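You operate a simulated robot arm through the tools that you are given. There is no shell and no other tool. Be economical: measure what you need, move in short steps, check, and stop when the job is done.

You are at the controls of a simulated two-armed robot. One attempt, no reset.

TASK
Wash the white brush in the sink and let the water out.
Fine: shut the drain and fill it over the blue line first; tap off, no overflow; brush back in its cup before the drain opens. Set down upright: what you pick out.
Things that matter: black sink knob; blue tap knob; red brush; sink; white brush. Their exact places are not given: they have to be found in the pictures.

It is judged by the outcome, as a careful person would: the job done as asked, and still so three seconds after it is handed in. It fails if anything else is knocked over, pushed out of place, dropped, spilled or broken.

THE ROBOT
Two 6-joint arms with two-finger parallel grippers on one trunk, on a base that drives. Base frame: it is fixed to the floor where the robot stands at the start and does not move with it; the origin is under the middle of the robot, x ahead of it, y to its left, z up. Units: m, degrees, N and s.
The left shoulder is at the start at [0.08, 0.216, 1.596], the right one opposite. With the tool pointing down near the work surface each hand reaches from about 0.1 to 0.68 m from the robot's upright axis, wherever it stands, measured 20 degrees to its own side. Places, roughly: black sink knob [0.7, 0, 0.8]; blue tap knob [1.2, 0, 0.9]; sink [1, 0.1, 0.9]. Payload 3.43 kg a hand.
The TCP of each hand is the grasp point between the finger pads, 0.03 m short of the fingertips. In the tool frame z runs along the fingers and y along their closing line. The gripper opens to 0.094 m. The fingers are 0.028 m wide and 0.01 m thick; the gripper's body (0.05 by 0.096 m) begins 0.055 m behind the TCP.
Orientation is that of the tool frame in the base frame, as [roll, pitch, yaw] about the fixed x, y, z axes, in that order (R = Rz(yaw) Ry(pitch) Rx(roll)). With the fingers straight down and closing along the base's y, the tool's x points along the base's -x, its y along +y and its z along -z.

THE INTERFACE
- The arms move only by the tool play_rows. It takes "left_series", "right_series" or both (then of equal length, played together; a hand with none holds still); each is a list of rows, each a list of 3 entries, a list of its own where there are three numbers: the shift along the base's x, y, z in m, then the turn, a rotation vector about the base's x, y, z in degrees, then the opening in per cent of the stroke, from 0 (shut) to 100 (fully open). In form: [[[x, y, z], [rx, ry, rz], grip], ...]. A call has 1 to 12 rows; each row is the pose to reach, as a shift and turn from the pose commanded when the call began. Rows are played at 5 a second. More than 0.05 m and 8.6 degrees between two rows, or a gripper value outside its range, and nothing of the call is played. Where a pose cannot be reached the arm comes as near as it can. A force on the tool above 40 N (or 10 N above the force at the start of the call, whichever is more), or a blocked arm, ends the call early, and 0.2 s more pass. The fingers move at their own pace (about 0.072 m/s each) and stop on an object; they squeeze with about 43 N. The grip force told is the motor's: it shows also when the fingers shut on nothing. Time passes only in rows, and 0.2 s behind the last, so rows that repeat a pose let the fingers close. It gives the time, the measured TCP pose, the force on the tool (base axes), the opening and the grip force at its end, in the units of the frame above (readings bear some noise), with the torque about the TCP (base axes, N m) and any sound that the robot's microphone picked up.
- Cameras (640 x 400 px; columns grow to the right, rows downward): "scene" is now at [0.107, -0.0083, 1.7553]; the picture's right is [-0.11, -0.99, 0.00], its down [-0.76, 0.08, -0.64] and it looks along [0.64, -0.07, -0.77] (base axes); focal length 270 px, centre (320, 200). "left" rides on the left gripper at [0.076, -0.014, -0.103] in its tool frame; the picture's right is [0.18, 0.98, 0.00], its down [-0.75, 0.14, -0.64] and it looks along [-0.63, 0.12, 0.77] (tool axes); focal length 243 px, centre (320, 200). "right" rides on the right gripper at [0.076, 0.014, -0.102] in its tool frame; the picture's right is [-0.18, 0.98, 0.00], its down [-0.75, -0.14, -0.64] and it looks along [-0.63, -0.12, 0.77] (tool axes); focal length 243 px, centre (320, 200).
- snapshot(camera): a new picture of that camera. It takes no simulated time.
- raise_lower(by): slides the trunk up (or, below 0, down) by that many m; the arms and the scene camera ride with it, the base frame stays. It gives what a move gives, with no picture.
- base_move(legs): drives the robot by 1 to 6 legs, each [ahead, left, turn to the left] in m, m and degrees, along the robot's own axes; the way and the turn of a leg run together, so that a leg with both is an arc; at most 1.5 m and 180 degrees a leg. The arms and the cameras ride along, it lands a little off, and it stops where it bumps. It gives what a move gives.
- turn_head(pan, tilt): turns the head with the scene camera to pan (to the left, within 86 degrees either way) and tilt (down, from -29 to 69), counted from straight ahead of the robot. It gives what a move gives.
- locate(camera, pixels): for up to 12 pixels [column, row] of the newest picture of that camera ("zoom" is the newest enlarged one), the place [x, y, z] in the base frame of the surface seen there, good to about 0.002 m. It takes no simulated time.
- zoom(camera, box): a new picture of the part [left, top, right, bottom] of that camera's present view, enlarged. It takes no simulated time.
- close_job(): hands the job in; it is judged then, once.

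Work in short steps. Measure before you move; look again where a grasp or a placing could have gone wrong, and mend it. You have 80 turns and 70 pictures in all, those below and enlarged ones among them. Open the grippers and draw the arms clear of the work before you hand the job in, unless the task says otherwise; then end with one line.

The tools are called after ">>>" as a command line: name --argument value ..., lists and objects as JSON in quotes. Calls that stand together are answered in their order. play_rows: Moves the arms, as the interface text tells. Its arguments: {"type":"object","properties":{"left_series":{"type":"array","items":{"type":"array"}},"right_series":{"type":"array","items":{"type":"array"}}},"required":[]} The other tools are called the same way: raise_lower (by) slides the trunk up or down; base_move (legs) drives the base; turn_head (pan, tilt) turns the head that bears the scene camera; snapshot (camera) takes a picture; locate (camera, pixels) gives the place of the surface under pixels of a picture; zoom (camera, box) takes an enlarged picture of a part of a camera's view; close_job () hands the job in.

At the start:

```text
clock: 0.0
left_tcp_pos: [0.6262, 0.1566, 1.0986]
left_orientation: [-180.0, -0.1, 179.9]
left_ft_force: [-0.4, -0.1, 0.7]
left_ft_torque: [0.01, 0.04, 0.02]
left_opening: 0.0939
left_gripper_force: 0.0
right_tcp_pos: [0.5411, -0.3086, 1.0592]
right_orientation: [-180.0, 0.0, 180.0]
right_ft_force: [-0.4, 0.0, -0.1]
right_ft_torque: [-0.01, 0.0, -0.02]
right_opening: 0.0941
right_gripper_force: 0.1
trunk travel left (down, up): [-0.825, 0.015]
robot x, y, heading: [-0.0019, 0.0029, 0.2]
head pan, tilt: [-6.1, 50.2]
```

scene: 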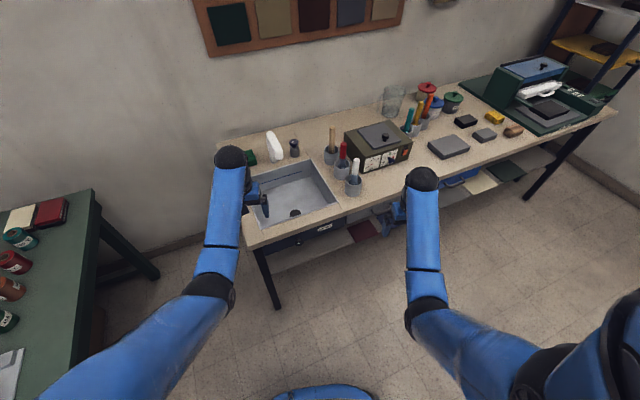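
right: 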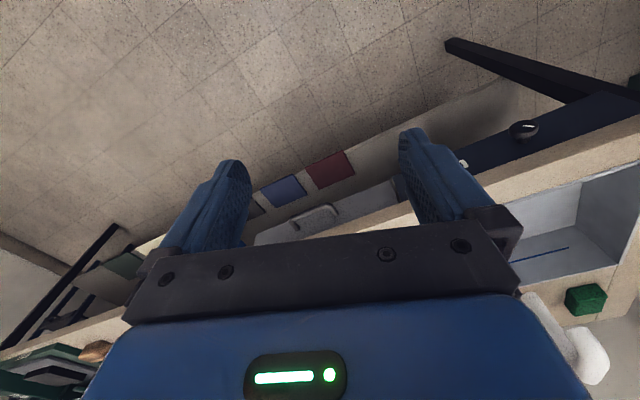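
left: 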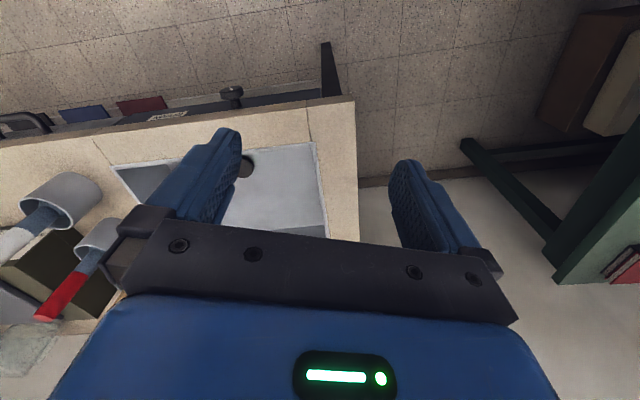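

The sink is around pixel (290,195), the cups near (330-355,150-190). I zoom there to see the details.

>>> zoom --camera "scene" --box '[210, 110, 420, 241]'

```text
3.05 times, centred on (315, 176) of scene
```

zoom: 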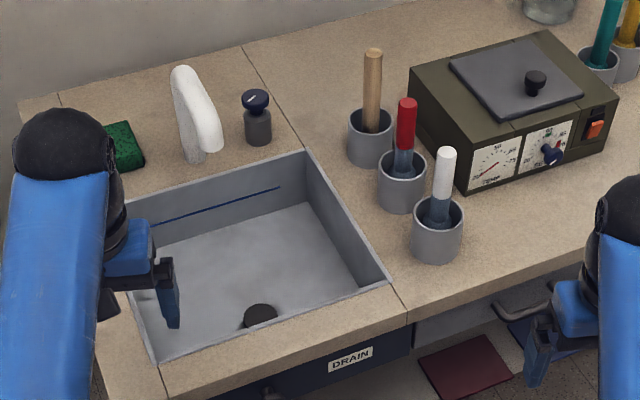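

The zoom shows the white tap, the blue knob (257,115), the cups, the white brush (443,190), the drain hole (260,315) and the blue line. I measure them.

>>> locate --camera "zoom" --pixels '[[256, 98], [257, 132], [181, 75], [212, 145], [446, 150], [443, 195], [437, 258], [440, 202], [260, 312], [406, 102], [215, 209], [350, 357]]'

>>> locate --camera "scene" --pixels '[[335, 207], [320, 162], [263, 237], [250, 175], [270, 160]]'

>>> zoom --camera "right" --box '[440, 80, 640, 205]'

```text
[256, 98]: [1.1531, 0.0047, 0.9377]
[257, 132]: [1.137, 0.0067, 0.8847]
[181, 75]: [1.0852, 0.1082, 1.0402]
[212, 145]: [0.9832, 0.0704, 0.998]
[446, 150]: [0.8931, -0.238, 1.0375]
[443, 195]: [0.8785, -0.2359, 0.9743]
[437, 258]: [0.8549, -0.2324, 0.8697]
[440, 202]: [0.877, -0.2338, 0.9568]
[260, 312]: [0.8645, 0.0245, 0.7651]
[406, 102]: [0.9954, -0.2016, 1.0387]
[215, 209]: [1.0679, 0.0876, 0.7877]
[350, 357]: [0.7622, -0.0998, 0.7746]
```

```text
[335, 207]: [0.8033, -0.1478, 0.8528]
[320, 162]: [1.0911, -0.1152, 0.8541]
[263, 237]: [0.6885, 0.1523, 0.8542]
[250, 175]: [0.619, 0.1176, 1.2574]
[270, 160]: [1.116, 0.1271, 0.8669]
```

```text
3.20 times, centred on (540, 142) of right
```

zoom: 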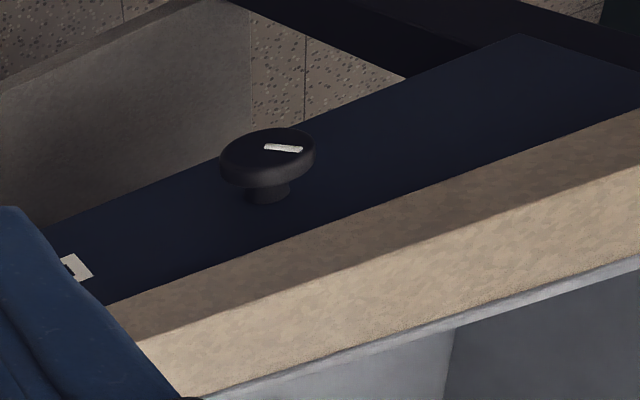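

The drain knob sits at zoom (268,155) on the front panel. I measure it, and look at the tap knob closer.

>>> locate --camera "zoom" --pixels '[[268, 145], [283, 149], [295, 149], [266, 149], [225, 160], [312, 150], [268, 192], [400, 150], [76, 268]]'

>>> zoom --camera "scene" --box '[255, 125, 319, 165]'

```text
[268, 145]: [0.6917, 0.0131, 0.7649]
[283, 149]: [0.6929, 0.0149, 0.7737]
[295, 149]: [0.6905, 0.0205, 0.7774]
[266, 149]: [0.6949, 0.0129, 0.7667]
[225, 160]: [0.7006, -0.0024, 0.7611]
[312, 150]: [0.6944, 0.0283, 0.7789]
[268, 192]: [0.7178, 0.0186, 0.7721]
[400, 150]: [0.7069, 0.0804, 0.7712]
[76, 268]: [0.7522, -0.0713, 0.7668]
```

```text
10.00 times, centred on (287, 145) of scene
```

zoom: 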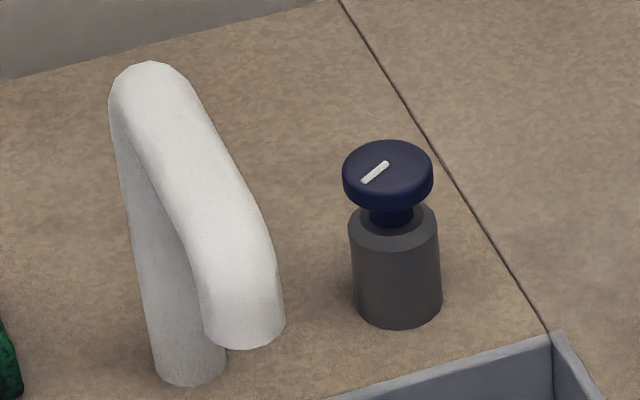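

The knobs are rotary with pointer marks, and the counter is turned about 17° to the left of me. I square up to the counter and shift to the right; the hands stay in front of the edge.

>>> base_move --legs '[[0, 0, 16.8], [0, -0.3, 0]]'

>>> turn_head --pan 8 --tilt 48

>>> snapshot --camera "scene"

>>> snapshot --camera "left"

```text
clock: 3.0
left_tcp_pos: [0.6393, 0.047, 1.0981]
left_orientation: [-179.9, 0.0, -163.1]
left_ft_force: [-0.2, 0.0, -0.2]
left_ft_torque: [-0.01, 0.02, 0.02]
left_opening: 0.094
left_gripper_force: 0.1
right_tcp_pos: [0.6936, -0.4225, 1.0608]
right_orientation: [-179.8, 0.0, -163.2]
right_ft_force: [-0.3, 0.5, 0.6]
right_ft_torque: [-0.01, -0.01, -0.03]
right_opening: 0.094
right_gripper_force: 0.1
trunk travel left (down, up): [-0.825, 0.015]
robot x, y, heading: [0.0899, -0.2853, 17.1]
head pan, tilt: [-6.1, 50.2]
```

```text
clock: 3.8
left_tcp_pos: [0.64, 0.0448, 1.0991]
left_orientation: [-179.9, 0.0, -162.9]
left_ft_force: [0.6, 0.0, -0.2]
left_ft_torque: [0.0, -0.03, 0.0]
left_opening: 0.0942
left_gripper_force: 0.2
right_tcp_pos: [0.6941, -0.425, 1.0596]
right_orientation: [179.9, -0.1, -163.1]
right_ft_force: [-0.4, 0.3, 0.7]
right_ft_torque: [0.0, 0.02, -0.05]
right_opening: 0.0939
right_gripper_force: 0.0
trunk travel left (down, up): [-0.825, 0.015]
robot x, y, heading: [0.0912, -0.2895, 17.0]
head pan, tilt: [8.0, 48.0]
```

```text
63 pictures are left
```

scene: 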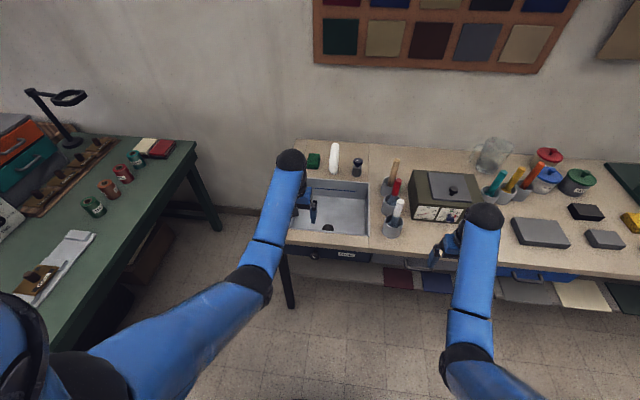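

```text
62 pictures are left
```

left: 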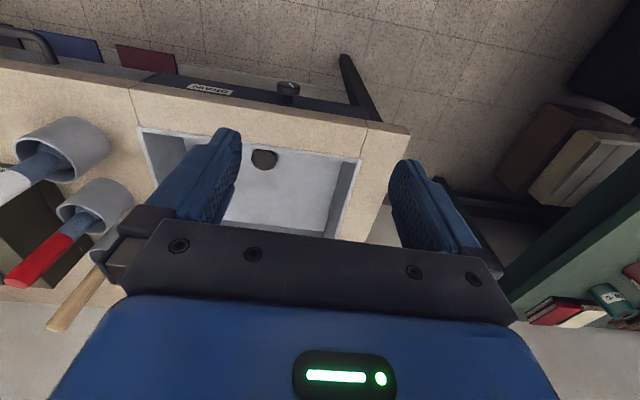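

Now square to the counter. I zoom in on the knob and drain in the left camera's picture.

>>> zoom --camera "left" --box '[180, 60, 372, 180]'

>>> locate --camera "left" --pixels '[[135, 84], [365, 123], [288, 82], [300, 83], [278, 84], [263, 160], [277, 160], [250, 160], [145, 130], [358, 160], [298, 168], [335, 235]]'

```text
3.33 times, centred on (276, 120) of left
```

zoom: 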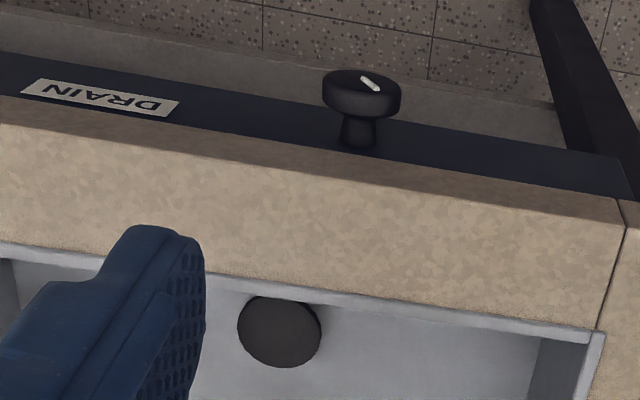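

```text
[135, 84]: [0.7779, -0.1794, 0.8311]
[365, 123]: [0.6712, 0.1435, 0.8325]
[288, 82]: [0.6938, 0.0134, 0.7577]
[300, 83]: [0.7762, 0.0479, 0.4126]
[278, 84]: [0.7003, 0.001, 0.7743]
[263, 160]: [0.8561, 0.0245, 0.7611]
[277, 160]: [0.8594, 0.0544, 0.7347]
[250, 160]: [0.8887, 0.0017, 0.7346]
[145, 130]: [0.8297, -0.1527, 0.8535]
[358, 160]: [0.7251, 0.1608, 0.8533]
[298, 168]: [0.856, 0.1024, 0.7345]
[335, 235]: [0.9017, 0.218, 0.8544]
```

The stopper disc stands at z=0.761 while the floor is at 0.7345, so the drain looks open. I pitch the left tool to point forward in front of the drain knob, high up, before lowering the trunk.

>>> play_rows --left_series '[[[-0.01, -0.006, 0], [2.4, -7.8, 0], 100], [[-0.02, -0.012, 0], [4.8, -15.6, 0], 100], [[-0.03, -0.018, 0], [7.2, -23.5, 0], 100], [[-0.042, -0.024, 0], [9.6, -31.3, 0], 100], [[-0.042, -0.03, 0], [12, -39.1, 0], 100], [[-0.042, -0.036, 0], [14.3, -46.9, 0], 100], [[-0.042, -0.042, 0], [16.7, -54.7, 0], 100], [[-0.042, -0.048, 0], [19.1, -62.5, 0], 100], [[-0.042, -0.054, 0], [21.5, -70.4, 0], 100], [[-0.042, -0.06, 0], [23.9, -78.2, 0], 100], [[-0.042, -0.0625, 0], [26.3, -86, 0], 100], [[-0.042, -0.0625, 0], [26.3, -86, 0], 100]]'

```text
clock: 6.4
left_tcp_pos: [0.5976, -0.0195, 1.0996]
left_orientation: [141.6, 90.0, 158.5]
left_ft_force: [-0.2, 0.3, -0.8]
left_ft_torque: [0.01, -0.02, 0.0]
left_opening: 0.0939
left_gripper_force: 0.0
right_tcp_pos: [0.694, -0.4266, 1.0595]
right_orientation: [179.9, 0.1, -163.1]
right_ft_force: [0.2, 0.2, 0.0]
right_ft_torque: [0.01, 0.03, -0.01]
right_opening: 0.0939
right_gripper_force: 0.0
trunk travel left (down, up): [-0.825, 0.015]
robot x, y, heading: [0.0889, -0.2878, 17.1]
head pan, tilt: [8.0, 48.0]
```

The pose was reached. I lower the trunk so the tool comes level with the knob and look.

>>> raise_lower --by -0.333

>>> snapshot --camera "left"

>>> turn_head --pan 8 --tilt 40

>>> snapshot --camera "scene"

```text
clock: 9.7
left_tcp_pos: [0.597, -0.0179, 0.7672]
left_orientation: [137.8, 89.9, 154.8]
left_ft_force: [-0.2, 0.0, -0.6]
left_ft_torque: [-0.02, 0.02, 0.0]
left_opening: 0.0938
left_gripper_force: 0.0
right_tcp_pos: [0.6952, -0.4253, 0.7285]
right_orientation: [179.9, 0.0, -163.1]
right_ft_force: [0.0, 1.2, -0.2]
right_ft_torque: [-0.01, 0.04, -0.01]
right_opening: 0.094
right_gripper_force: 0.1
trunk travel left (down, up): [-0.492, 0.348]
robot x, y, heading: [0.087, -0.2889, 17.2]
head pan, tilt: [8.0, 48.0]
```

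```text
60 pictures are left
```

left: 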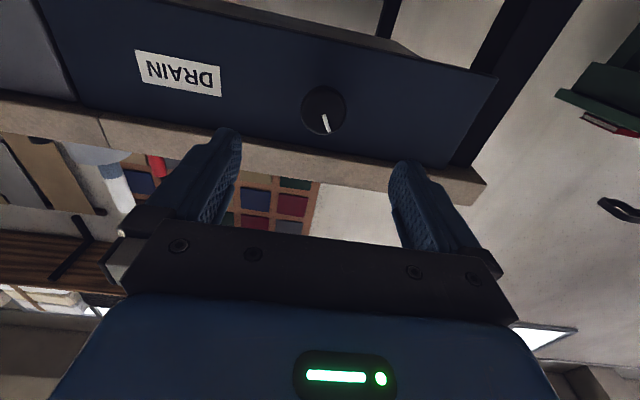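

```text
clock: 10.3
left_tcp_pos: [0.5968, -0.0182, 0.766]
left_orientation: [139.4, 89.9, 156.3]
left_ft_force: [0.1, 0.0, 0.6]
left_ft_torque: [0.0, -0.01, 0.01]
left_opening: 0.0941
left_gripper_force: 0.1
right_tcp_pos: [0.6954, -0.425, 0.7265]
right_orientation: [180.0, 0.1, -163.1]
right_ft_force: [0.2, -0.2, 0.2]
right_ft_torque: [-0.02, -0.02, 0.02]
right_opening: 0.0937
right_gripper_force: 0.0
trunk travel left (down, up): [-0.492, 0.348]
robot x, y, heading: [0.0885, -0.2874, 17.0]
head pan, tilt: [8.0, 40.0]
```

```text
59 pictures are left
```

scene: 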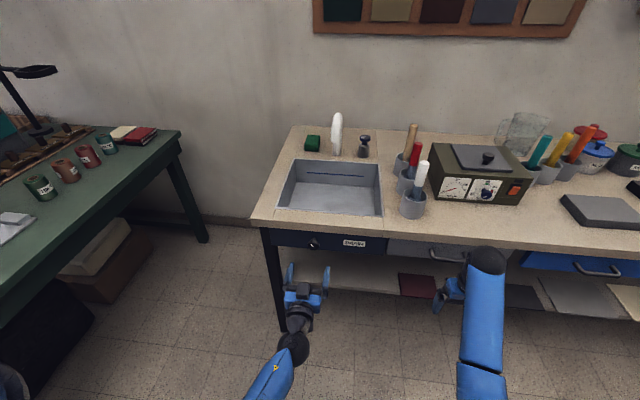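

The knob face is at (323,110) with the mark pointing about up. I measure the face and rim.

>>> locate --camera "left" --pixels '[[323, 105], [306, 110], [340, 110], [323, 92], [326, 128], [280, 110], [380, 110], [178, 75], [320, 114], [328, 130]]'

>>> zoom --camera "left" --box '[280, 75, 376, 135]'

```text
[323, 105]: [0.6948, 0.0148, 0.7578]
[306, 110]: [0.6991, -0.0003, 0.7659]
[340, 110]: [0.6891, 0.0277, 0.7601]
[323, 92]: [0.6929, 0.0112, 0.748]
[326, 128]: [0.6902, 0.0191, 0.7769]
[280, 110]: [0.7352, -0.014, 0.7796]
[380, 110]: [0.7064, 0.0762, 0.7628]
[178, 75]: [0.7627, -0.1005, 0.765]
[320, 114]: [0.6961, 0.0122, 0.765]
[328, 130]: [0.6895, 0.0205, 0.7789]
```

```text
6.67 times, centred on (328, 105) of left
```

zoom: 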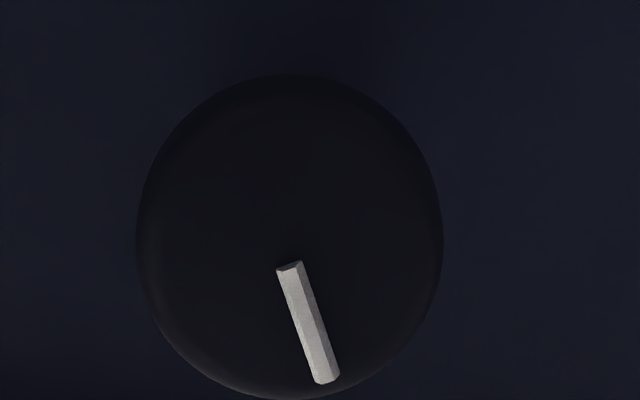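

Knob centre ≈ (0.694, 0.014, 0.763), panel 31 mm behind its face. I advance to 7 mm short of the face and close.

>>> play_rows --left_series '[[[0.03, 0.01, -0.003], [0, 0, 0], 100], [[0.06, 0.02, -0.003], [0, 0, 0], 100], [[0.08, 0.0265, -0.003], [0, 0, 0], 100], [[0.0905, 0.03, -0.003], [0, 0, 0], 100], [[0.0905, 0.03, -0.003], [0, 0, 0], 60], [[0.0905, 0.03, -0.003], [0, 0, 0], 20], [[0.0905, 0.03, -0.003], [0, 0, 0], 20], [[0.0905, 0.03, -0.003], [0, 0, 0], 20]]'

>>> snapshot --camera "left"

```text
clock: 12.1
left_tcp_pos: [0.6866, 0.0122, 0.7623]
left_orientation: [137.0, 89.8, 154.0]
left_ft_force: [0.9, -0.4, 1.5]
left_ft_torque: [0.01, 0.06, 0.38]
left_opening: 0.0398
left_gripper_force: 45.1
right_tcp_pos: [0.6959, -0.4254, 0.7275]
right_orientation: [-180.0, 0.1, -163.1]
right_ft_force: [-0.9, -0.1, 0.3]
right_ft_torque: [0.02, 0.0, -0.02]
right_opening: 0.0941
right_gripper_force: 0.1
trunk travel left (down, up): [-0.492, 0.348]
robot x, y, heading: [0.0888, -0.288, 16.8]
head pan, tilt: [8.0, 40.0]
```

```text
57 pictures are left
```

left: 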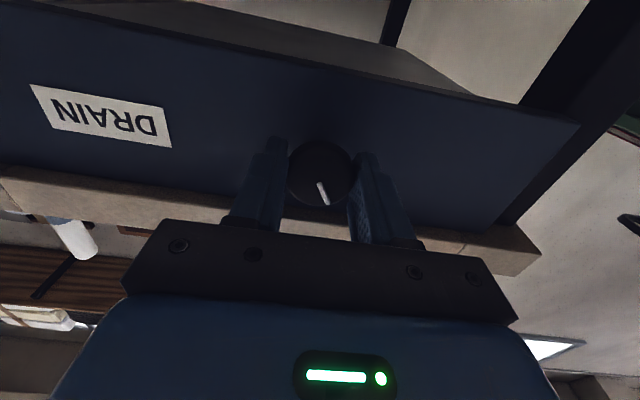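

The knob is gripped (opening 0.04). I try turning it clockwise (seen from me) by 40°.

>>> play_rows --left_series '[[[0, 0, 0], [7.6, 2.4, 0], 20], [[0, 0, 0], [15.3, 4.8, 0], 20], [[0, 0, 0], [22.9, 7.2, 0], 20], [[0, 0, 0], [30.5, 9.6, 0], 20], [[0, 0, 0], [38.2, 12, 0], 20]]'

>>> snapshot --camera "left"

>>> zoom --camera "scene" --box '[250, 130, 410, 230]'

```text
clock: 13.3
left_tcp_pos: [0.6872, 0.0129, 0.763]
left_orientation: [90.5, 50.0, 107.6]
left_ft_force: [0.0, 5.7, 0.9]
left_ft_torque: [-0.86, -0.28, 0.48]
left_opening: 0.0395
left_gripper_force: 44.8
right_tcp_pos: [0.6948, -0.4238, 0.7276]
right_orientation: [-179.8, 0.0, -163.1]
right_ft_force: [0.3, 0.0, 0.0]
right_ft_torque: [0.03, 0.0, 0.0]
right_opening: 0.0938
right_gripper_force: 0.1
trunk travel left (down, up): [-0.492, 0.348]
robot x, y, heading: [0.0875, -0.285, 17.0]
head pan, tilt: [8.0, 40.0]
```

```text
56 pictures are left
```

left: 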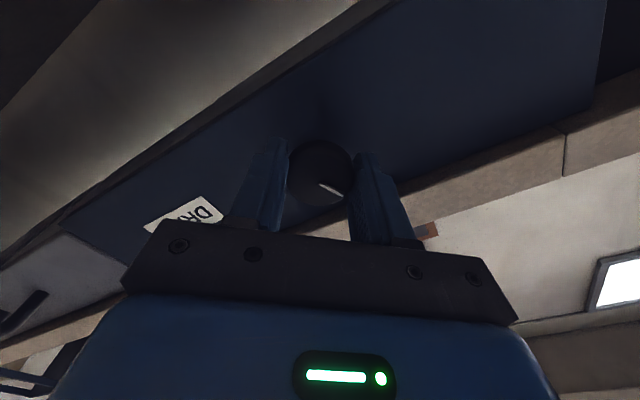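

```text
4.00 times, centred on (330, 180) of scene
```

zoom: 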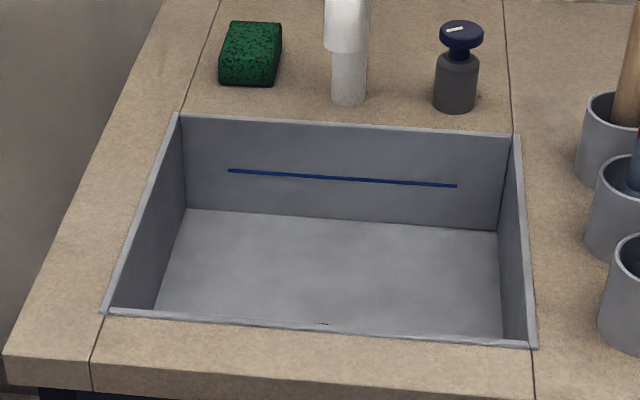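

The mark shifted relative to the fingers (slip), torque 0.9 Nm: clockwise is against the stop. I turn counterclockwise instead, back and beyond.

>>> play_rows --left_series '[[[0, 0, 0], [-7.6, -2.4, 0], 20], [[0, 0, 0], [-15.3, -4.8, 0], 20], [[0, 0, 0], [-22.9, -7.2, 0], 20], [[0, 0, 0], [-30.5, -9.6, 0], 20], [[0, 0, 0], [-38.2, -12, 0], 20], [[0, 0, 0], [-45.8, -14.4, 0], 20]]'

>>> snapshot --camera "left"

>>> turn_head --pan 8 --tilt 45

```text
clock: 14.7
left_tcp_pos: [0.6865, 0.0113, 0.7631]
left_orientation: [-89.9, 81.8, -73.0]
left_ft_force: [-1.9, 5.4, 3.0]
left_ft_torque: [0.1, -0.38, 0.57]
left_opening: 0.0395
left_gripper_force: 44.7
right_tcp_pos: [0.6938, -0.4248, 0.7279]
right_orientation: [180.0, 0.1, -163.1]
right_ft_force: [0.6, -0.7, 0.1]
right_ft_torque: [-0.01, 0.0, -0.02]
right_opening: 0.0941
right_gripper_force: 0.0
trunk travel left (down, up): [-0.492, 0.348]
robot x, y, heading: [0.0857, -0.282, 16.8]
head pan, tilt: [8.0, 40.0]
```

```text
54 pictures are left
```

left: 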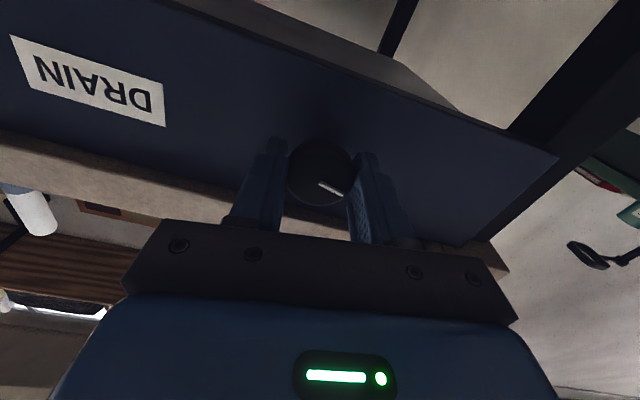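

```text
clock: 15.4
left_tcp_pos: [0.6872, 0.0117, 0.763]
left_orientation: [-89.9, 82.1, -72.9]
left_ft_force: [-1.9, 6.0, 4.6]
left_ft_torque: [-0.08, 0.19, 0.51]
left_opening: 0.0395
left_gripper_force: 45.4
right_tcp_pos: [0.6933, -0.425, 0.7276]
right_orientation: [-180.0, 0.0, -163.0]
right_ft_force: [-0.1, -0.5, 0.0]
right_ft_torque: [-0.01, -0.03, -0.02]
right_opening: 0.094
right_gripper_force: 0.0
trunk travel left (down, up): [-0.492, 0.348]
robot x, y, heading: [0.0889, -0.2877, 16.7]
head pan, tilt: [8.0, 45.0]
```

Now the knob turns with the hand (mark stays at the same place relative to fingers). I keep turning counterclockwise.

>>> play_rows --left_series '[[[0, 0, 0], [-7.6, -2.4, 0], 20], [[0, 0, 0], [-15.3, -4.8, 0], 20], [[0, 0, 0], [-22.9, -7.2, 0], 20], [[0, 0, 0], [-30.5, -9.6, 0], 20], [[0, 0, 0], [-38.2, -12, 0], 20]]'

>>> snapshot --camera "left"

```text
clock: 16.6
left_tcp_pos: [0.687, 0.0116, 0.763]
left_orientation: [-89.5, 41.9, -72.6]
left_ft_force: [-2.6, -1.2, 4.9]
left_ft_torque: [0.05, -0.18, 0.72]
left_opening: 0.0395
left_gripper_force: 44.7
right_tcp_pos: [0.695, -0.4244, 0.7278]
right_orientation: [-180.0, 0.0, -163.0]
right_ft_force: [-1.0, -0.5, -0.6]
right_ft_torque: [0.0, -0.01, -0.04]
right_opening: 0.0936
right_gripper_force: 0.1
trunk travel left (down, up): [-0.492, 0.348]
robot x, y, heading: [0.0853, -0.29, 17.0]
head pan, tilt: [8.0, 45.0]
```

```text
53 pictures are left
```

left: 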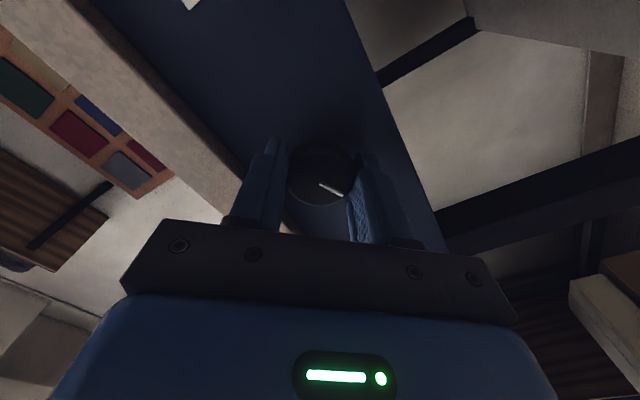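

Still turning without resistance; another 40°.

>>> play_rows --left_series '[[[0, 0, 0], [-7.6, -2.4, 0], 20], [[0, 0, 0], [-15.3, -4.8, 0], 20], [[0, 0, 0], [-22.9, -7.2, 0], 20], [[0, 0, 0], [-30.5, -9.6, 0], 20], [[0, 0, 0], [-38.2, -12, 0], 20]]'

>>> snapshot --camera "left"

```text
clock: 17.8
left_tcp_pos: [0.6871, 0.0142, 0.7651]
left_orientation: [-90.8, 2.1, -72.6]
left_ft_force: [11.6, -1.9, -28.8]
left_ft_torque: [0.44, -0.08, -0.21]
left_opening: 0.0399
left_gripper_force: 45.2
left hand out of reach, approached as far as the arm can: row 5
right_tcp_pos: [0.6989, -0.424, 0.7237]
right_orientation: [-180.0, -0.4, -163.2]
right_ft_force: [0.2, -0.6, -0.1]
right_ft_torque: [0.03, 0.01, -0.02]
right_opening: 0.0938
right_gripper_force: 0.0
trunk travel left (down, up): [-0.492, 0.348]
robot x, y, heading: [0.0876, -0.2871, 17.1]
head pan, tilt: [8.0, 45.0]
```

```text
52 pictures are left
```

left: 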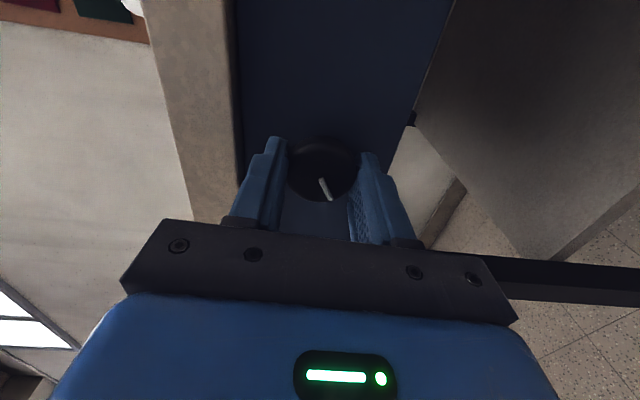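

The knob slipped back at about 90° of travel: the counterclockwise stop is reached. I open just enough, back off and return the wrist.

>>> play_rows --left_series '[[[0, 0, 0], [0, 0, 0], 65], [[0, 0, 0], [0, 0, 0], 65], [[-0.03, -0.01, 0], [0, 0, 0], 65], [[-0.07, -0.022, 0], [0, 0, 0], 65], [[-0.11, -0.035, 0], [7.6, 2.4, 0], 65], [[-0.11, -0.035, 0], [15.3, 4.8, 0], 65], [[-0.11, -0.035, 0], [22.9, 7.2, 0], 65], [[-0.11, -0.035, 0], [30.5, 9.6, 0], 65], [[-0.11, -0.035, 0], [38.2, 12, 0], 65], [[-0.11, -0.035, 0], [45.8, 14.4, 0], 65], [[-0.11, -0.035, 0], [53.4, 16.8, 0], 65], [[-0.11, -0.035, 0], [61.1, 19.2, 0], 65]]'

>>> play_rows --left_series '[[[0, 0, 0], [7.6, 2.4, 0], 65], [[0, 0, 0], [15.3, 4.8, 0], 65], [[0, 0, 0], [20.5, 6.4, 0], 65]]'

>>> raise_lower --by 0.333

>>> snapshot --camera "scene"

```text
clock: 20.4
left_tcp_pos: [0.5762, -0.0216, 0.7747]
left_orientation: [-89.8, 66.2, -72.7]
left_ft_force: [-0.2, -0.1, 0.4]
left_ft_torque: [0.03, 0.0, 0.0]
left_opening: 0.061
left_gripper_force: 0.1
right_tcp_pos: [0.6945, -0.4253, 0.7273]
right_orientation: [-179.9, -0.2, -163.1]
right_ft_force: [0.7, -0.4, 0.5]
right_ft_torque: [-0.02, 0.0, -0.03]
right_opening: 0.0941
right_gripper_force: 0.0
trunk travel left (down, up): [-0.492, 0.348]
robot x, y, heading: [0.0888, -0.2877, 17.3]
head pan, tilt: [8.0, 45.0]
```

```text
clock: 21.2
left_tcp_pos: [0.5761, -0.0215, 0.7757]
left_orientation: [-90.3, 87.7, -73.3]
left_ft_force: [0.1, 0.4, -0.3]
left_ft_torque: [0.0, -0.02, 0.0]
left_opening: 0.0612
left_gripper_force: 0.1
right_tcp_pos: [0.694, -0.4252, 0.7263]
right_orientation: [-180.0, -0.1, -163.1]
right_ft_force: [-0.5, -0.2, 0.0]
right_ft_torque: [-0.01, 0.0, 0.01]
right_opening: 0.0941
right_gripper_force: 0.1
trunk travel left (down, up): [-0.492, 0.348]
robot x, y, heading: [0.0919, -0.2894, 17.1]
head pan, tilt: [8.0, 45.0]
```

```text
clock: 24.5
left_tcp_pos: [0.5752, -0.0233, 1.1078]
left_orientation: [-90.5, 87.5, -73.5]
left_ft_force: [0.5, -0.8, -0.6]
left_ft_torque: [0.02, -0.02, -0.04]
left_opening: 0.0609
left_gripper_force: 0.0
right_tcp_pos: [0.6956, -0.425, 1.0595]
right_orientation: [-180.0, 0.0, -163.1]
right_ft_force: [-0.5, -0.3, -0.6]
right_ft_torque: [-0.02, -0.04, 0.01]
right_opening: 0.0938
right_gripper_force: 0.1
trunk travel left (down, up): [-0.825, 0.015]
robot x, y, heading: [0.0856, -0.2875, 17.1]
head pan, tilt: [8.0, 45.0]
```

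```text
51 pictures are left
```

scene: 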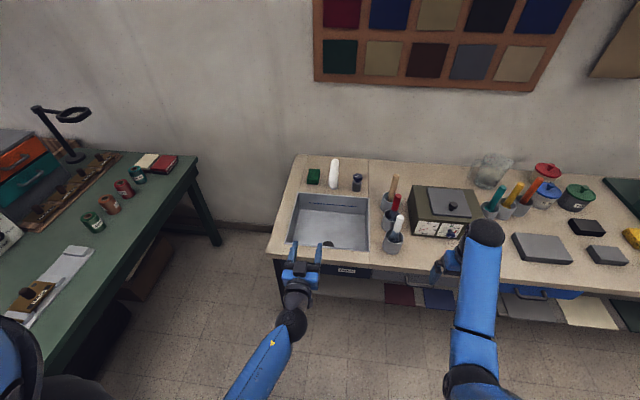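

I check the stopper height at (327,243).

>>> zoom --camera "scene" --box '[280, 190, 376, 250]'

>>> locate --camera "scene" --pixels '[[327, 243], [329, 244], [335, 235], [356, 177], [357, 190]]'

```text
6.67 times, centred on (328, 220) of scene
```

zoom: 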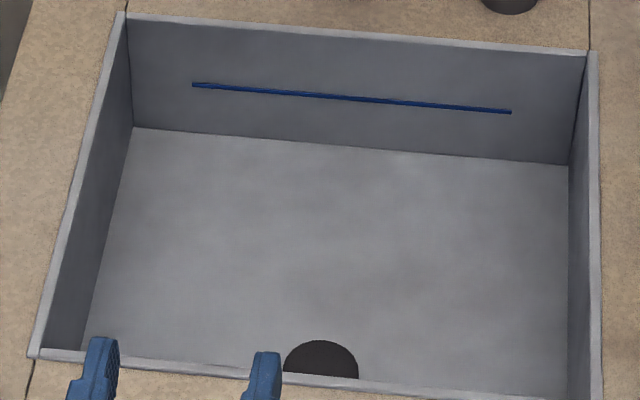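

```text
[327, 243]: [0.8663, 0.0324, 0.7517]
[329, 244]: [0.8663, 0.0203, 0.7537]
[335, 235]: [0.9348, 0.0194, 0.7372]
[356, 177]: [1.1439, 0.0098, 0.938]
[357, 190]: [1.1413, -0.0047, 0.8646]
```

The stopper now reads ~0.752; I measure with more points and look from a higher-resolution zoom.

>>> locate --camera "zoom" --pixels '[[320, 345], [300, 360], [320, 365], [345, 365], [320, 325], [270, 335], [400, 345], [350, 97], [250, 89], [450, 106]]'

>>> zoom --camera "scene" --box '[312, 232, 344, 252]'

```text
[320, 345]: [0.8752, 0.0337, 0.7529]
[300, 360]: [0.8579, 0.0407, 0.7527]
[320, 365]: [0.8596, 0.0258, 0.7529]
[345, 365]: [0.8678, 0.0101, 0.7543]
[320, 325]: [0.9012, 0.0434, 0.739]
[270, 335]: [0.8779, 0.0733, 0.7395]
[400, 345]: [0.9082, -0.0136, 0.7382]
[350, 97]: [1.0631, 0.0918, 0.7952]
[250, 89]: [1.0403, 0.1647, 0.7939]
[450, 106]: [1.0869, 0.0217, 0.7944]
```

```text
16.00 times, centred on (328, 242) of scene
```

zoom: 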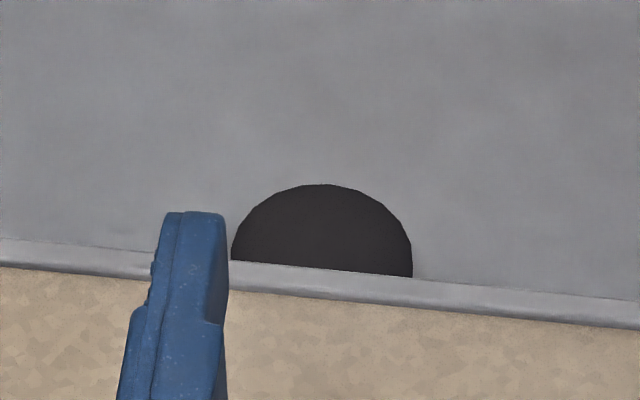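

The stopper has come down 12 mm (14 mm above floor now). I turn the left tool back down to view the plug and knob from above.

>>> play_rows --left_series '[[[0, 0, 0], [-2.4, 7.8, 0], 100], [[0, 0, 0], [-4.8, 15.6, 0], 100], [[0, 0, 0], [-7.2, 23.5, 0], 100], [[0, 0, 0], [-9.6, 31.3, 0], 100], [[0, 0, 0], [-12, 39.1, 0], 100], [[0, 0, 0], [-14.3, 46.9, 0], 100], [[0, 0, 0], [-16.7, 54.7, 0], 100], [[0, 0, 0], [-19.1, 62.5, 0], 100], [[0, 0, 0], [-21.5, 70.4, 0], 100], [[0, 0, 0], [-23.9, 78.2, 0], 100], [[0, 0, 0], [-26.3, 86, 0], 100]]'

>>> snapshot --camera "left"

```text
clock: 26.9
left_tcp_pos: [0.5922, -0.0219, 1.0785]
left_orientation: [180.0, 0.0, -160.4]
left_ft_force: [0.7, 0.5, 0.1]
left_ft_torque: [-0.04, 0.0, -0.02]
left_opening: 0.0939
left_gripper_force: 0.1
left hand out of reach, approached as far as the arm can: row 11
right_tcp_pos: [0.6963, -0.4243, 1.0591]
right_orientation: [-179.9, -0.2, -163.1]
right_ft_force: [-0.2, 0.1, -0.1]
right_ft_torque: [-0.04, -0.03, 0.02]
right_opening: 0.0941
right_gripper_force: 0.0
trunk travel left (down, up): [-0.825, 0.015]
robot x, y, heading: [0.0854, -0.2885, 16.7]
head pan, tilt: [8.0, 45.0]
```

```text
48 pictures are left
```

left: 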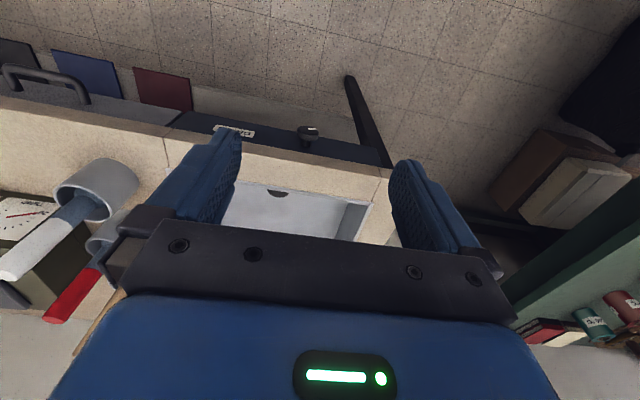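

I zoom on the plug (278,194) and knob mark (308,132).

>>> locate --camera "left" --pixels '[[278, 193], [273, 192], [284, 193], [278, 202], [300, 205]]'

>>> zoom --camera "left" --box '[240, 110, 352, 210]'

```text
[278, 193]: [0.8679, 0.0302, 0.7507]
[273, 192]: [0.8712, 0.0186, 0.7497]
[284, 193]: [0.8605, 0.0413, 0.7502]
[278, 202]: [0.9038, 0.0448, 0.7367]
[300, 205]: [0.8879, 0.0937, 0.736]
```

```text
4.00 times, centred on (296, 160) of left
```

zoom: 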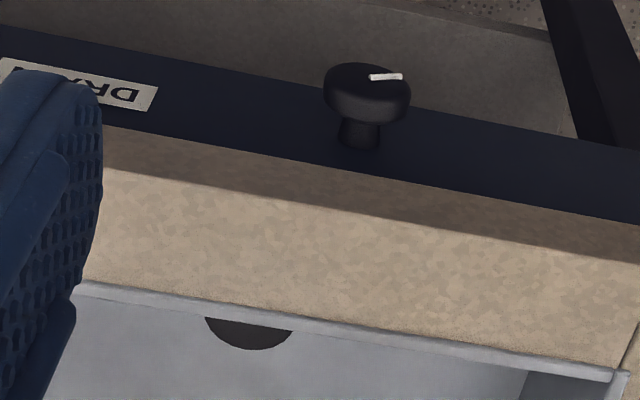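

The knob's mark now points left/down and the plug is down. Next the tap: I tuck both hands higher and back before driving toward the counter.

>>> play_rows --left_series '[[[-0.036, 0.014, 0.02], [0, 0, 0], 100], [[-0.072, 0.028, 0.04], [0, 0, 0], 100], [[-0.107, 0.042, 0.06], [0, 0, 0], 100], [[-0.142, 0.056, 0.08], [0, 0, 0], 100], [[-0.178, 0.071, 0.1], [0, 0, 0], 100]]' --right_series '[[[-0.02, -0.006, 0.025], [0, 0, 0], 100], [[-0.04, -0.012, 0.05], [0, 0, 0], 100], [[-0.06, -0.018, 0.075], [0, 0, 0], 100], [[-0.08, -0.024, 0.1], [0, 0, 0], 100], [[-0.096, -0.029, 0.12], [0, 0, 0], 100]]'

>>> base_move --legs '[[0, 0.1, 0], [0.2, 0, 0]]'

>>> turn_head --pan -5 --tilt 52

>>> snapshot --camera "scene"

```text
clock: 28.1
left_tcp_pos: [0.439, 0.0498, 1.034]
left_orientation: [-180.0, 0.8, -160.6]
left_ft_force: [-0.2, -0.3, 0.8]
left_ft_torque: [0.0, 0.0, 0.02]
left_opening: 0.094
left_gripper_force: 0.0
left hand out of reach, approached as far as the arm can: row 1, 2, 3, 4, 5
right_tcp_pos: [0.6612, -0.445, 1.0534]
right_orientation: [-179.9, 0.2, -163.1]
right_ft_force: [-0.2, -0.7, 0.3]
right_ft_torque: [0.0, 0.0, 0.04]
right_opening: 0.0939
right_gripper_force: 0.0
right hand out of reach, approached as far as the arm can: row 1, 2, 3, 4, 5
trunk travel left (down, up): [-0.825, 0.015]
robot x, y, heading: [0.0853, -0.2874, 16.8]
head pan, tilt: [8.0, 45.0]
```

```text
clock: 30.4
left_tcp_pos: [0.6, 0.2009, 1.0349]
left_orientation: [-180.0, 0.9, -160.5]
left_ft_force: [0.3, -0.4, -0.6]
left_ft_torque: [-0.02, -0.04, -0.03]
left_opening: 0.0941
left_gripper_force: 0.0
right_tcp_pos: [0.8222, -0.2939, 1.0548]
right_orientation: [-180.0, 0.3, -163.1]
right_ft_force: [-0.6, -0.7, 0.9]
right_ft_torque: [-0.01, -0.01, -0.01]
right_opening: 0.0941
right_gripper_force: 0.1
trunk travel left (down, up): [-0.825, 0.015]
robot x, y, heading: [0.2479, -0.1342, 17.1]
head pan, tilt: [8.0, 45.0]
```

```text
clock: 31.2
left_tcp_pos: [0.6034, 0.2028, 1.0349]
left_orientation: [-179.9, 0.7, -160.6]
left_ft_force: [-0.3, -1.1, 0.0]
left_ft_torque: [0.03, 0.0, -0.04]
left_opening: 0.0942
left_gripper_force: 0.0
right_tcp_pos: [0.8253, -0.2916, 1.0526]
right_orientation: [180.0, 0.1, -162.9]
right_ft_force: [1.1, -0.1, -0.2]
right_ft_torque: [0.01, 0.0, -0.02]
right_opening: 0.0939
right_gripper_force: 0.0
trunk travel left (down, up): [-0.825, 0.015]
robot x, y, heading: [0.2501, -0.1325, 16.8]
head pan, tilt: [-5.0, 52.0]
```

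```text
46 pictures are left
```

scene: 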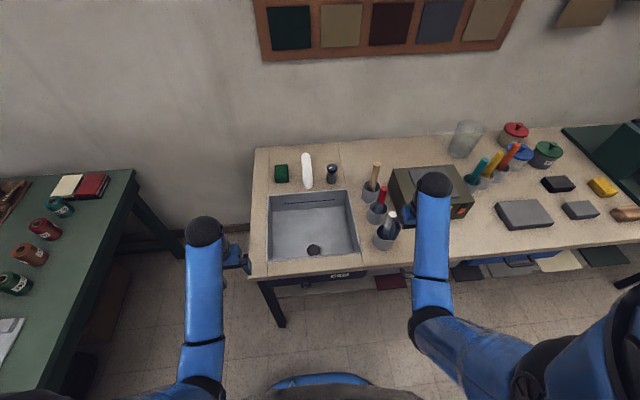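

I move the right hand left over the sink, then extend it forward toward the tap knob's line, high enough to clear everything.

>>> play_rows --right_series '[[[-0.014, 0.045, 0], [0, 0, 0], 100], [[-0.028, 0.09, 0], [0, 0, 0], 100], [[-0.042, 0.136, 0], [0, 0, 0], 100], [[-0.056, 0.182, 0], [0, 0, 0], 100], [[-0.02, 0.193, 0], [0, 0, 0], 100], [[0.016, 0.204, 0], [0, 0, 0], 100], [[0.052, 0.215, 0], [0, 0, 0], 100], [[0.087, 0.226, 0], [0, 0, 0], 100]]'

>>> turn_head --pan 0 --tilt 69

>>> snapshot --camera "scene"

```text
clock: 33.0
left_tcp_pos: [0.6043, 0.2042, 1.0329]
left_orientation: [180.0, 0.6, -160.5]
left_ft_force: [-0.4, 1.0, -0.1]
left_ft_torque: [-0.01, 0.0, -0.02]
left_opening: 0.094
left_gripper_force: 0.2
right_tcp_pos: [0.9122, -0.0635, 1.0495]
right_orientation: [-179.9, 0.0, -163.2]
right_ft_force: [0.3, 0.0, -0.4]
right_ft_torque: [0.04, -0.03, -0.01]
right_opening: 0.0938
right_gripper_force: 0.1
trunk travel left (down, up): [-0.825, 0.015]
robot x, y, heading: [0.2527, -0.135, 16.9]
head pan, tilt: [-5.0, 52.0]
```

```text
clock: 33.8
left_tcp_pos: [0.604, 0.2029, 1.0324]
left_orientation: [-180.0, 0.6, -160.5]
left_ft_force: [0.1, -0.2, -0.4]
left_ft_torque: [0.02, 0.0, 0.01]
left_opening: 0.0939
left_gripper_force: 0.1
right_tcp_pos: [0.9115, -0.0637, 1.0503]
right_orientation: [-180.0, 0.0, -163.1]
right_ft_force: [0.0, -0.1, 0.2]
right_ft_torque: [0.0, -0.01, 0.01]
right_opening: 0.0939
right_gripper_force: 0.0
trunk travel left (down, up): [-0.825, 0.015]
robot x, y, heading: [0.2459, -0.1324, 16.9]
head pan, tilt: [0.0, 68.8]
```

```text
45 pictures are left
```

scene: 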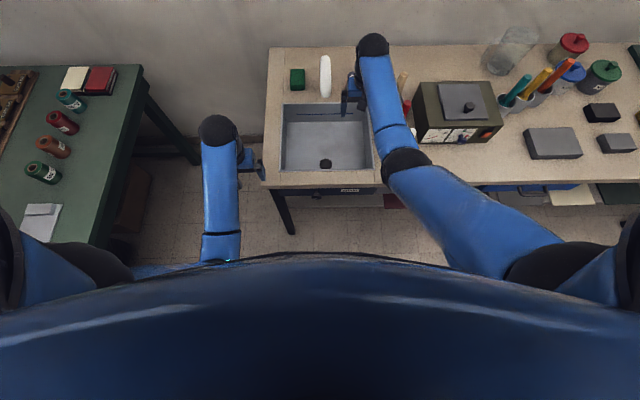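

I measure how far the trunk front protrudes compared with the counter edge.

>>> locate --camera "scene" --pixels '[[330, 262], [330, 300], [330, 253], [330, 190], [330, 245], [400, 60], [336, 52]]'

```text
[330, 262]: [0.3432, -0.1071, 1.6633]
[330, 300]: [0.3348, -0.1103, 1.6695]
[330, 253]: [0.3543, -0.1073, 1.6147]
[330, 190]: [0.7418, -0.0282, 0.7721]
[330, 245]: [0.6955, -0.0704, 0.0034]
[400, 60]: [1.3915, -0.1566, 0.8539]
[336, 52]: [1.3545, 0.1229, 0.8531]
```

I drive 0.2 m ahead with the right hand held over the sink's line and check the result.

>>> base_move --legs '[[0.2, 0, 0]]'

>>> turn_head --pan -5 --tilt 58

>>> snapshot --camera "scene"

>>> snapshot --camera "right"

```text
clock: 35.4
left_tcp_pos: [0.7944, 0.2618, 1.0343]
left_orientation: [-180.0, 0.8, -160.5]
left_ft_force: [-0.6, 0.2, 1.3]
left_ft_torque: [0.02, -0.02, -0.03]
left_opening: 0.0942
left_gripper_force: 0.1
right_tcp_pos: [1.1038, -0.0041, 1.0522]
right_orientation: [179.9, 0.4, -163.0]
right_ft_force: [-0.5, -0.4, 0.3]
right_ft_torque: [0.01, 0.0, 0.0]
right_opening: 0.0938
right_gripper_force: 0.1
trunk travel left (down, up): [-0.825, 0.015]
robot x, y, heading: [0.4439, -0.074, 17.1]
head pan, tilt: [0.0, 68.8]
```

```text
clock: 36.1
left_tcp_pos: [0.7971, 0.2633, 1.0334]
left_orientation: [180.0, 0.7, -160.5]
left_ft_force: [-0.3, 0.4, 0.1]
left_ft_torque: [-0.03, 0.01, 0.0]
left_opening: 0.0939
left_gripper_force: 0.0
right_tcp_pos: [1.1072, -0.0033, 1.0516]
right_orientation: [180.0, 0.1, -163.0]
right_ft_force: [-0.1, 0.0, 0.9]
right_ft_torque: [0.0, -0.01, 0.02]
right_opening: 0.0938
right_gripper_force: 0.1
trunk travel left (down, up): [-0.825, 0.015]
robot x, y, heading: [0.4434, -0.0748, 17.0]
head pan, tilt: [-5.0, 58.0]
```

```text
44 pictures are left
```

scene: 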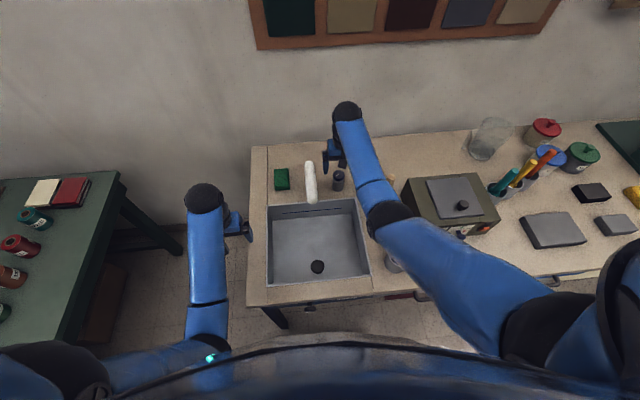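

```text
43 pictures are left
```

right: 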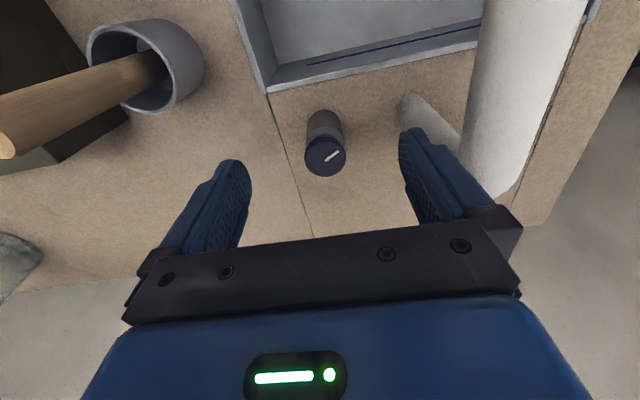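

No bump. I locate the tap knob's cap at (325,157) and check the forearm's height over the brushes.

>>> locate --camera "right" --pixels '[[325, 156], [325, 140], [308, 156], [342, 153], [325, 173], [325, 125], [333, 153], [325, 159], [160, 60], [10, 145]]'

>>> locate --camera "scene" --pixels '[[388, 225], [375, 190], [410, 250], [392, 263], [391, 177], [337, 180]]'

>>> zoom --camera "right" --box '[277, 95, 373, 185]'

```text
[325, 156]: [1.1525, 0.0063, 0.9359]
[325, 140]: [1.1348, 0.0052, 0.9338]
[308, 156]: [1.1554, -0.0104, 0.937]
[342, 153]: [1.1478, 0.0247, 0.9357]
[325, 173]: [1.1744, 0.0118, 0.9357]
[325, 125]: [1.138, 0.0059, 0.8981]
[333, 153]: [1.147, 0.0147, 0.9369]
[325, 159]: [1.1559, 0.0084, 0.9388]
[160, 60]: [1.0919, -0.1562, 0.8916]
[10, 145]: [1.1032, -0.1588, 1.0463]
```

```text
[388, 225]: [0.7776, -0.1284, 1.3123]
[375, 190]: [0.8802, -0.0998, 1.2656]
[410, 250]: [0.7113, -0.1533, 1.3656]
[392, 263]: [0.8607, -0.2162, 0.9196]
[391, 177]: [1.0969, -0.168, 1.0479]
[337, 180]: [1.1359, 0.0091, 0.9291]
```

```text
4.44 times, centred on (325, 140) of right
```

zoom: 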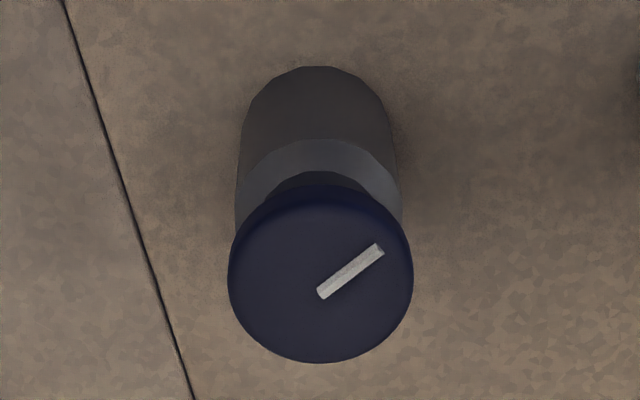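

Cap centre ≈ (1.154, 0.0065), top z 0.936, radius 0.02. I move above it and go down so that the tips wrap the cap.

>>> play_rows --right_series '[[[0.03, 0.006, 0], [0, 0, 0], 75], [[0.047, 0.0098, -0.01], [0, 0, 0], 75], [[0.047, 0.0098, -0.04], [0, 0, 0], 75], [[0.047, 0.0098, -0.07], [0, 0, 0], 75], [[0.047, 0.0098, -0.07], [0, 0, 0], 75]]'

>>> snapshot --camera "right"

```text
clock: 37.3
left_tcp_pos: [0.7994, 0.2638, 1.0325]
left_orientation: [180.0, 0.6, -160.5]
left_ft_force: [0.5, 1.4, -0.1]
left_ft_torque: [0.01, 0.02, 0.03]
left_opening: 0.094
left_gripper_force: 0.1
right_tcp_pos: [1.1413, 0.0009, 0.9896]
right_orientation: [-180.0, 0.0, -163.0]
right_ft_force: [0.0, 1.1, 0.7]
right_ft_torque: [-0.01, -0.03, 0.05]
right_opening: 0.0704
right_gripper_force: 0.1
right hand out of reach, approached as far as the arm can: row 3, 4, 5
trunk travel left (down, up): [-0.825, 0.015]
robot x, y, heading: [0.4461, -0.0764, 17.2]
head pan, tilt: [-5.0, 58.0]
```

```text
41 pictures are left
```

right: 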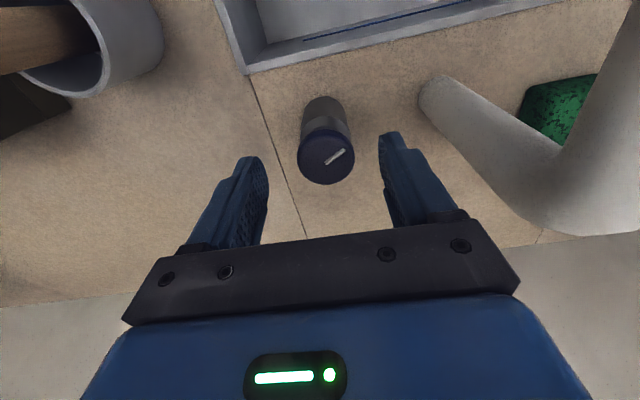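

It is 13 mm short at reach limit. I lower the trunk 0.02 m first, correct x/y, then go down.

>>> raise_lower --by -0.02

>>> play_rows --right_series '[[[0.0127, 0.0056, 0], [0, 0, 0], 75], [[0.0127, 0.0056, 0], [0, 0, 0], 75]]'

```text
clock: 38.0
left_tcp_pos: [0.7981, 0.2637, 1.0121]
left_orientation: [-180.0, 0.6, -160.5]
left_ft_force: [-0.8, 0.2, -0.4]
left_ft_torque: [-0.01, -0.02, 0.0]
left_opening: 0.0939
left_gripper_force: 0.1
right_tcp_pos: [1.1422, 0.0013, 0.9689]
right_orientation: [180.0, 0.0, -163.0]
right_ft_force: [0.1, -0.5, 1.2]
right_ft_torque: [0.01, -0.01, -0.02]
right_opening: 0.0703
right_gripper_force: 0.2
trunk travel left (down, up): [-0.805, 0.035]
robot x, y, heading: [0.4461, -0.0726, 17.0]
head pan, tilt: [-5.0, 58.0]
```

```text
clock: 38.6
left_tcp_pos: [0.7989, 0.2641, 1.0134]
left_orientation: [-180.0, 0.6, -160.5]
left_ft_force: [0.1, -0.1, 0.1]
left_ft_torque: [0.01, 0.0, 0.0]
left_opening: 0.0941
left_gripper_force: 0.1
right_tcp_pos: [1.1439, 0.0012, 0.9742]
right_orientation: [180.0, 0.0, -163.0]
right_ft_force: [0.2, -0.2, 0.5]
right_ft_torque: [-0.01, -0.01, 0.01]
right_opening: 0.0705
right_gripper_force: 0.0
right hand out of reach, approached as far as the arm can: row 1, 2
trunk travel left (down, up): [-0.805, 0.035]
robot x, y, heading: [0.4472, -0.0697, 17.0]
head pan, tilt: [-5.0, 58.0]
```

Still limited; I drive 0.05 m ahead (tips at 0.944 clear the cap) and then correct.

>>> base_move --legs '[[0.05, 0, 0]]'

>>> snapshot --camera "right"

```text
clock: 39.5
left_tcp_pos: [0.8358, 0.2749, 1.0173]
left_orientation: [-180.0, 1.2, -160.5]
left_ft_force: [-0.8, -1.3, 0.0]
left_ft_torque: [0.01, -0.09, 0.03]
left_opening: 0.0939
left_gripper_force: 0.1
right_tcp_pos: [1.1823, 0.0127, 0.9816]
right_orientation: [-180.0, 0.6, -163.0]
right_ft_force: [-1.6, 0.2, 1.2]
right_ft_torque: [0.04, -0.08, 0.03]
right_opening: 0.0707
right_gripper_force: 0.0
trunk travel left (down, up): [-0.805, 0.035]
robot x, y, heading: [0.4913, -0.0607, 16.6]
head pan, tilt: [-5.0, 58.0]
```

```text
40 pictures are left
```

right: 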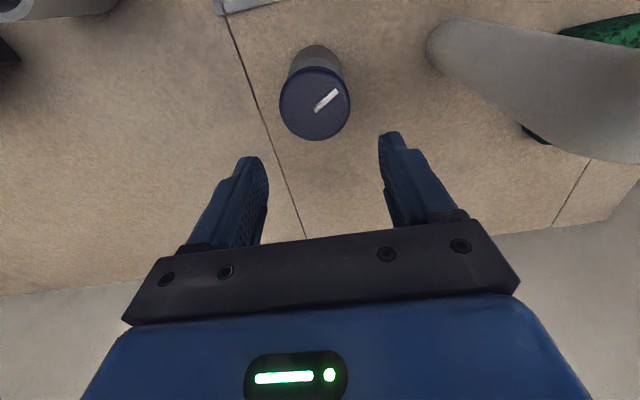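

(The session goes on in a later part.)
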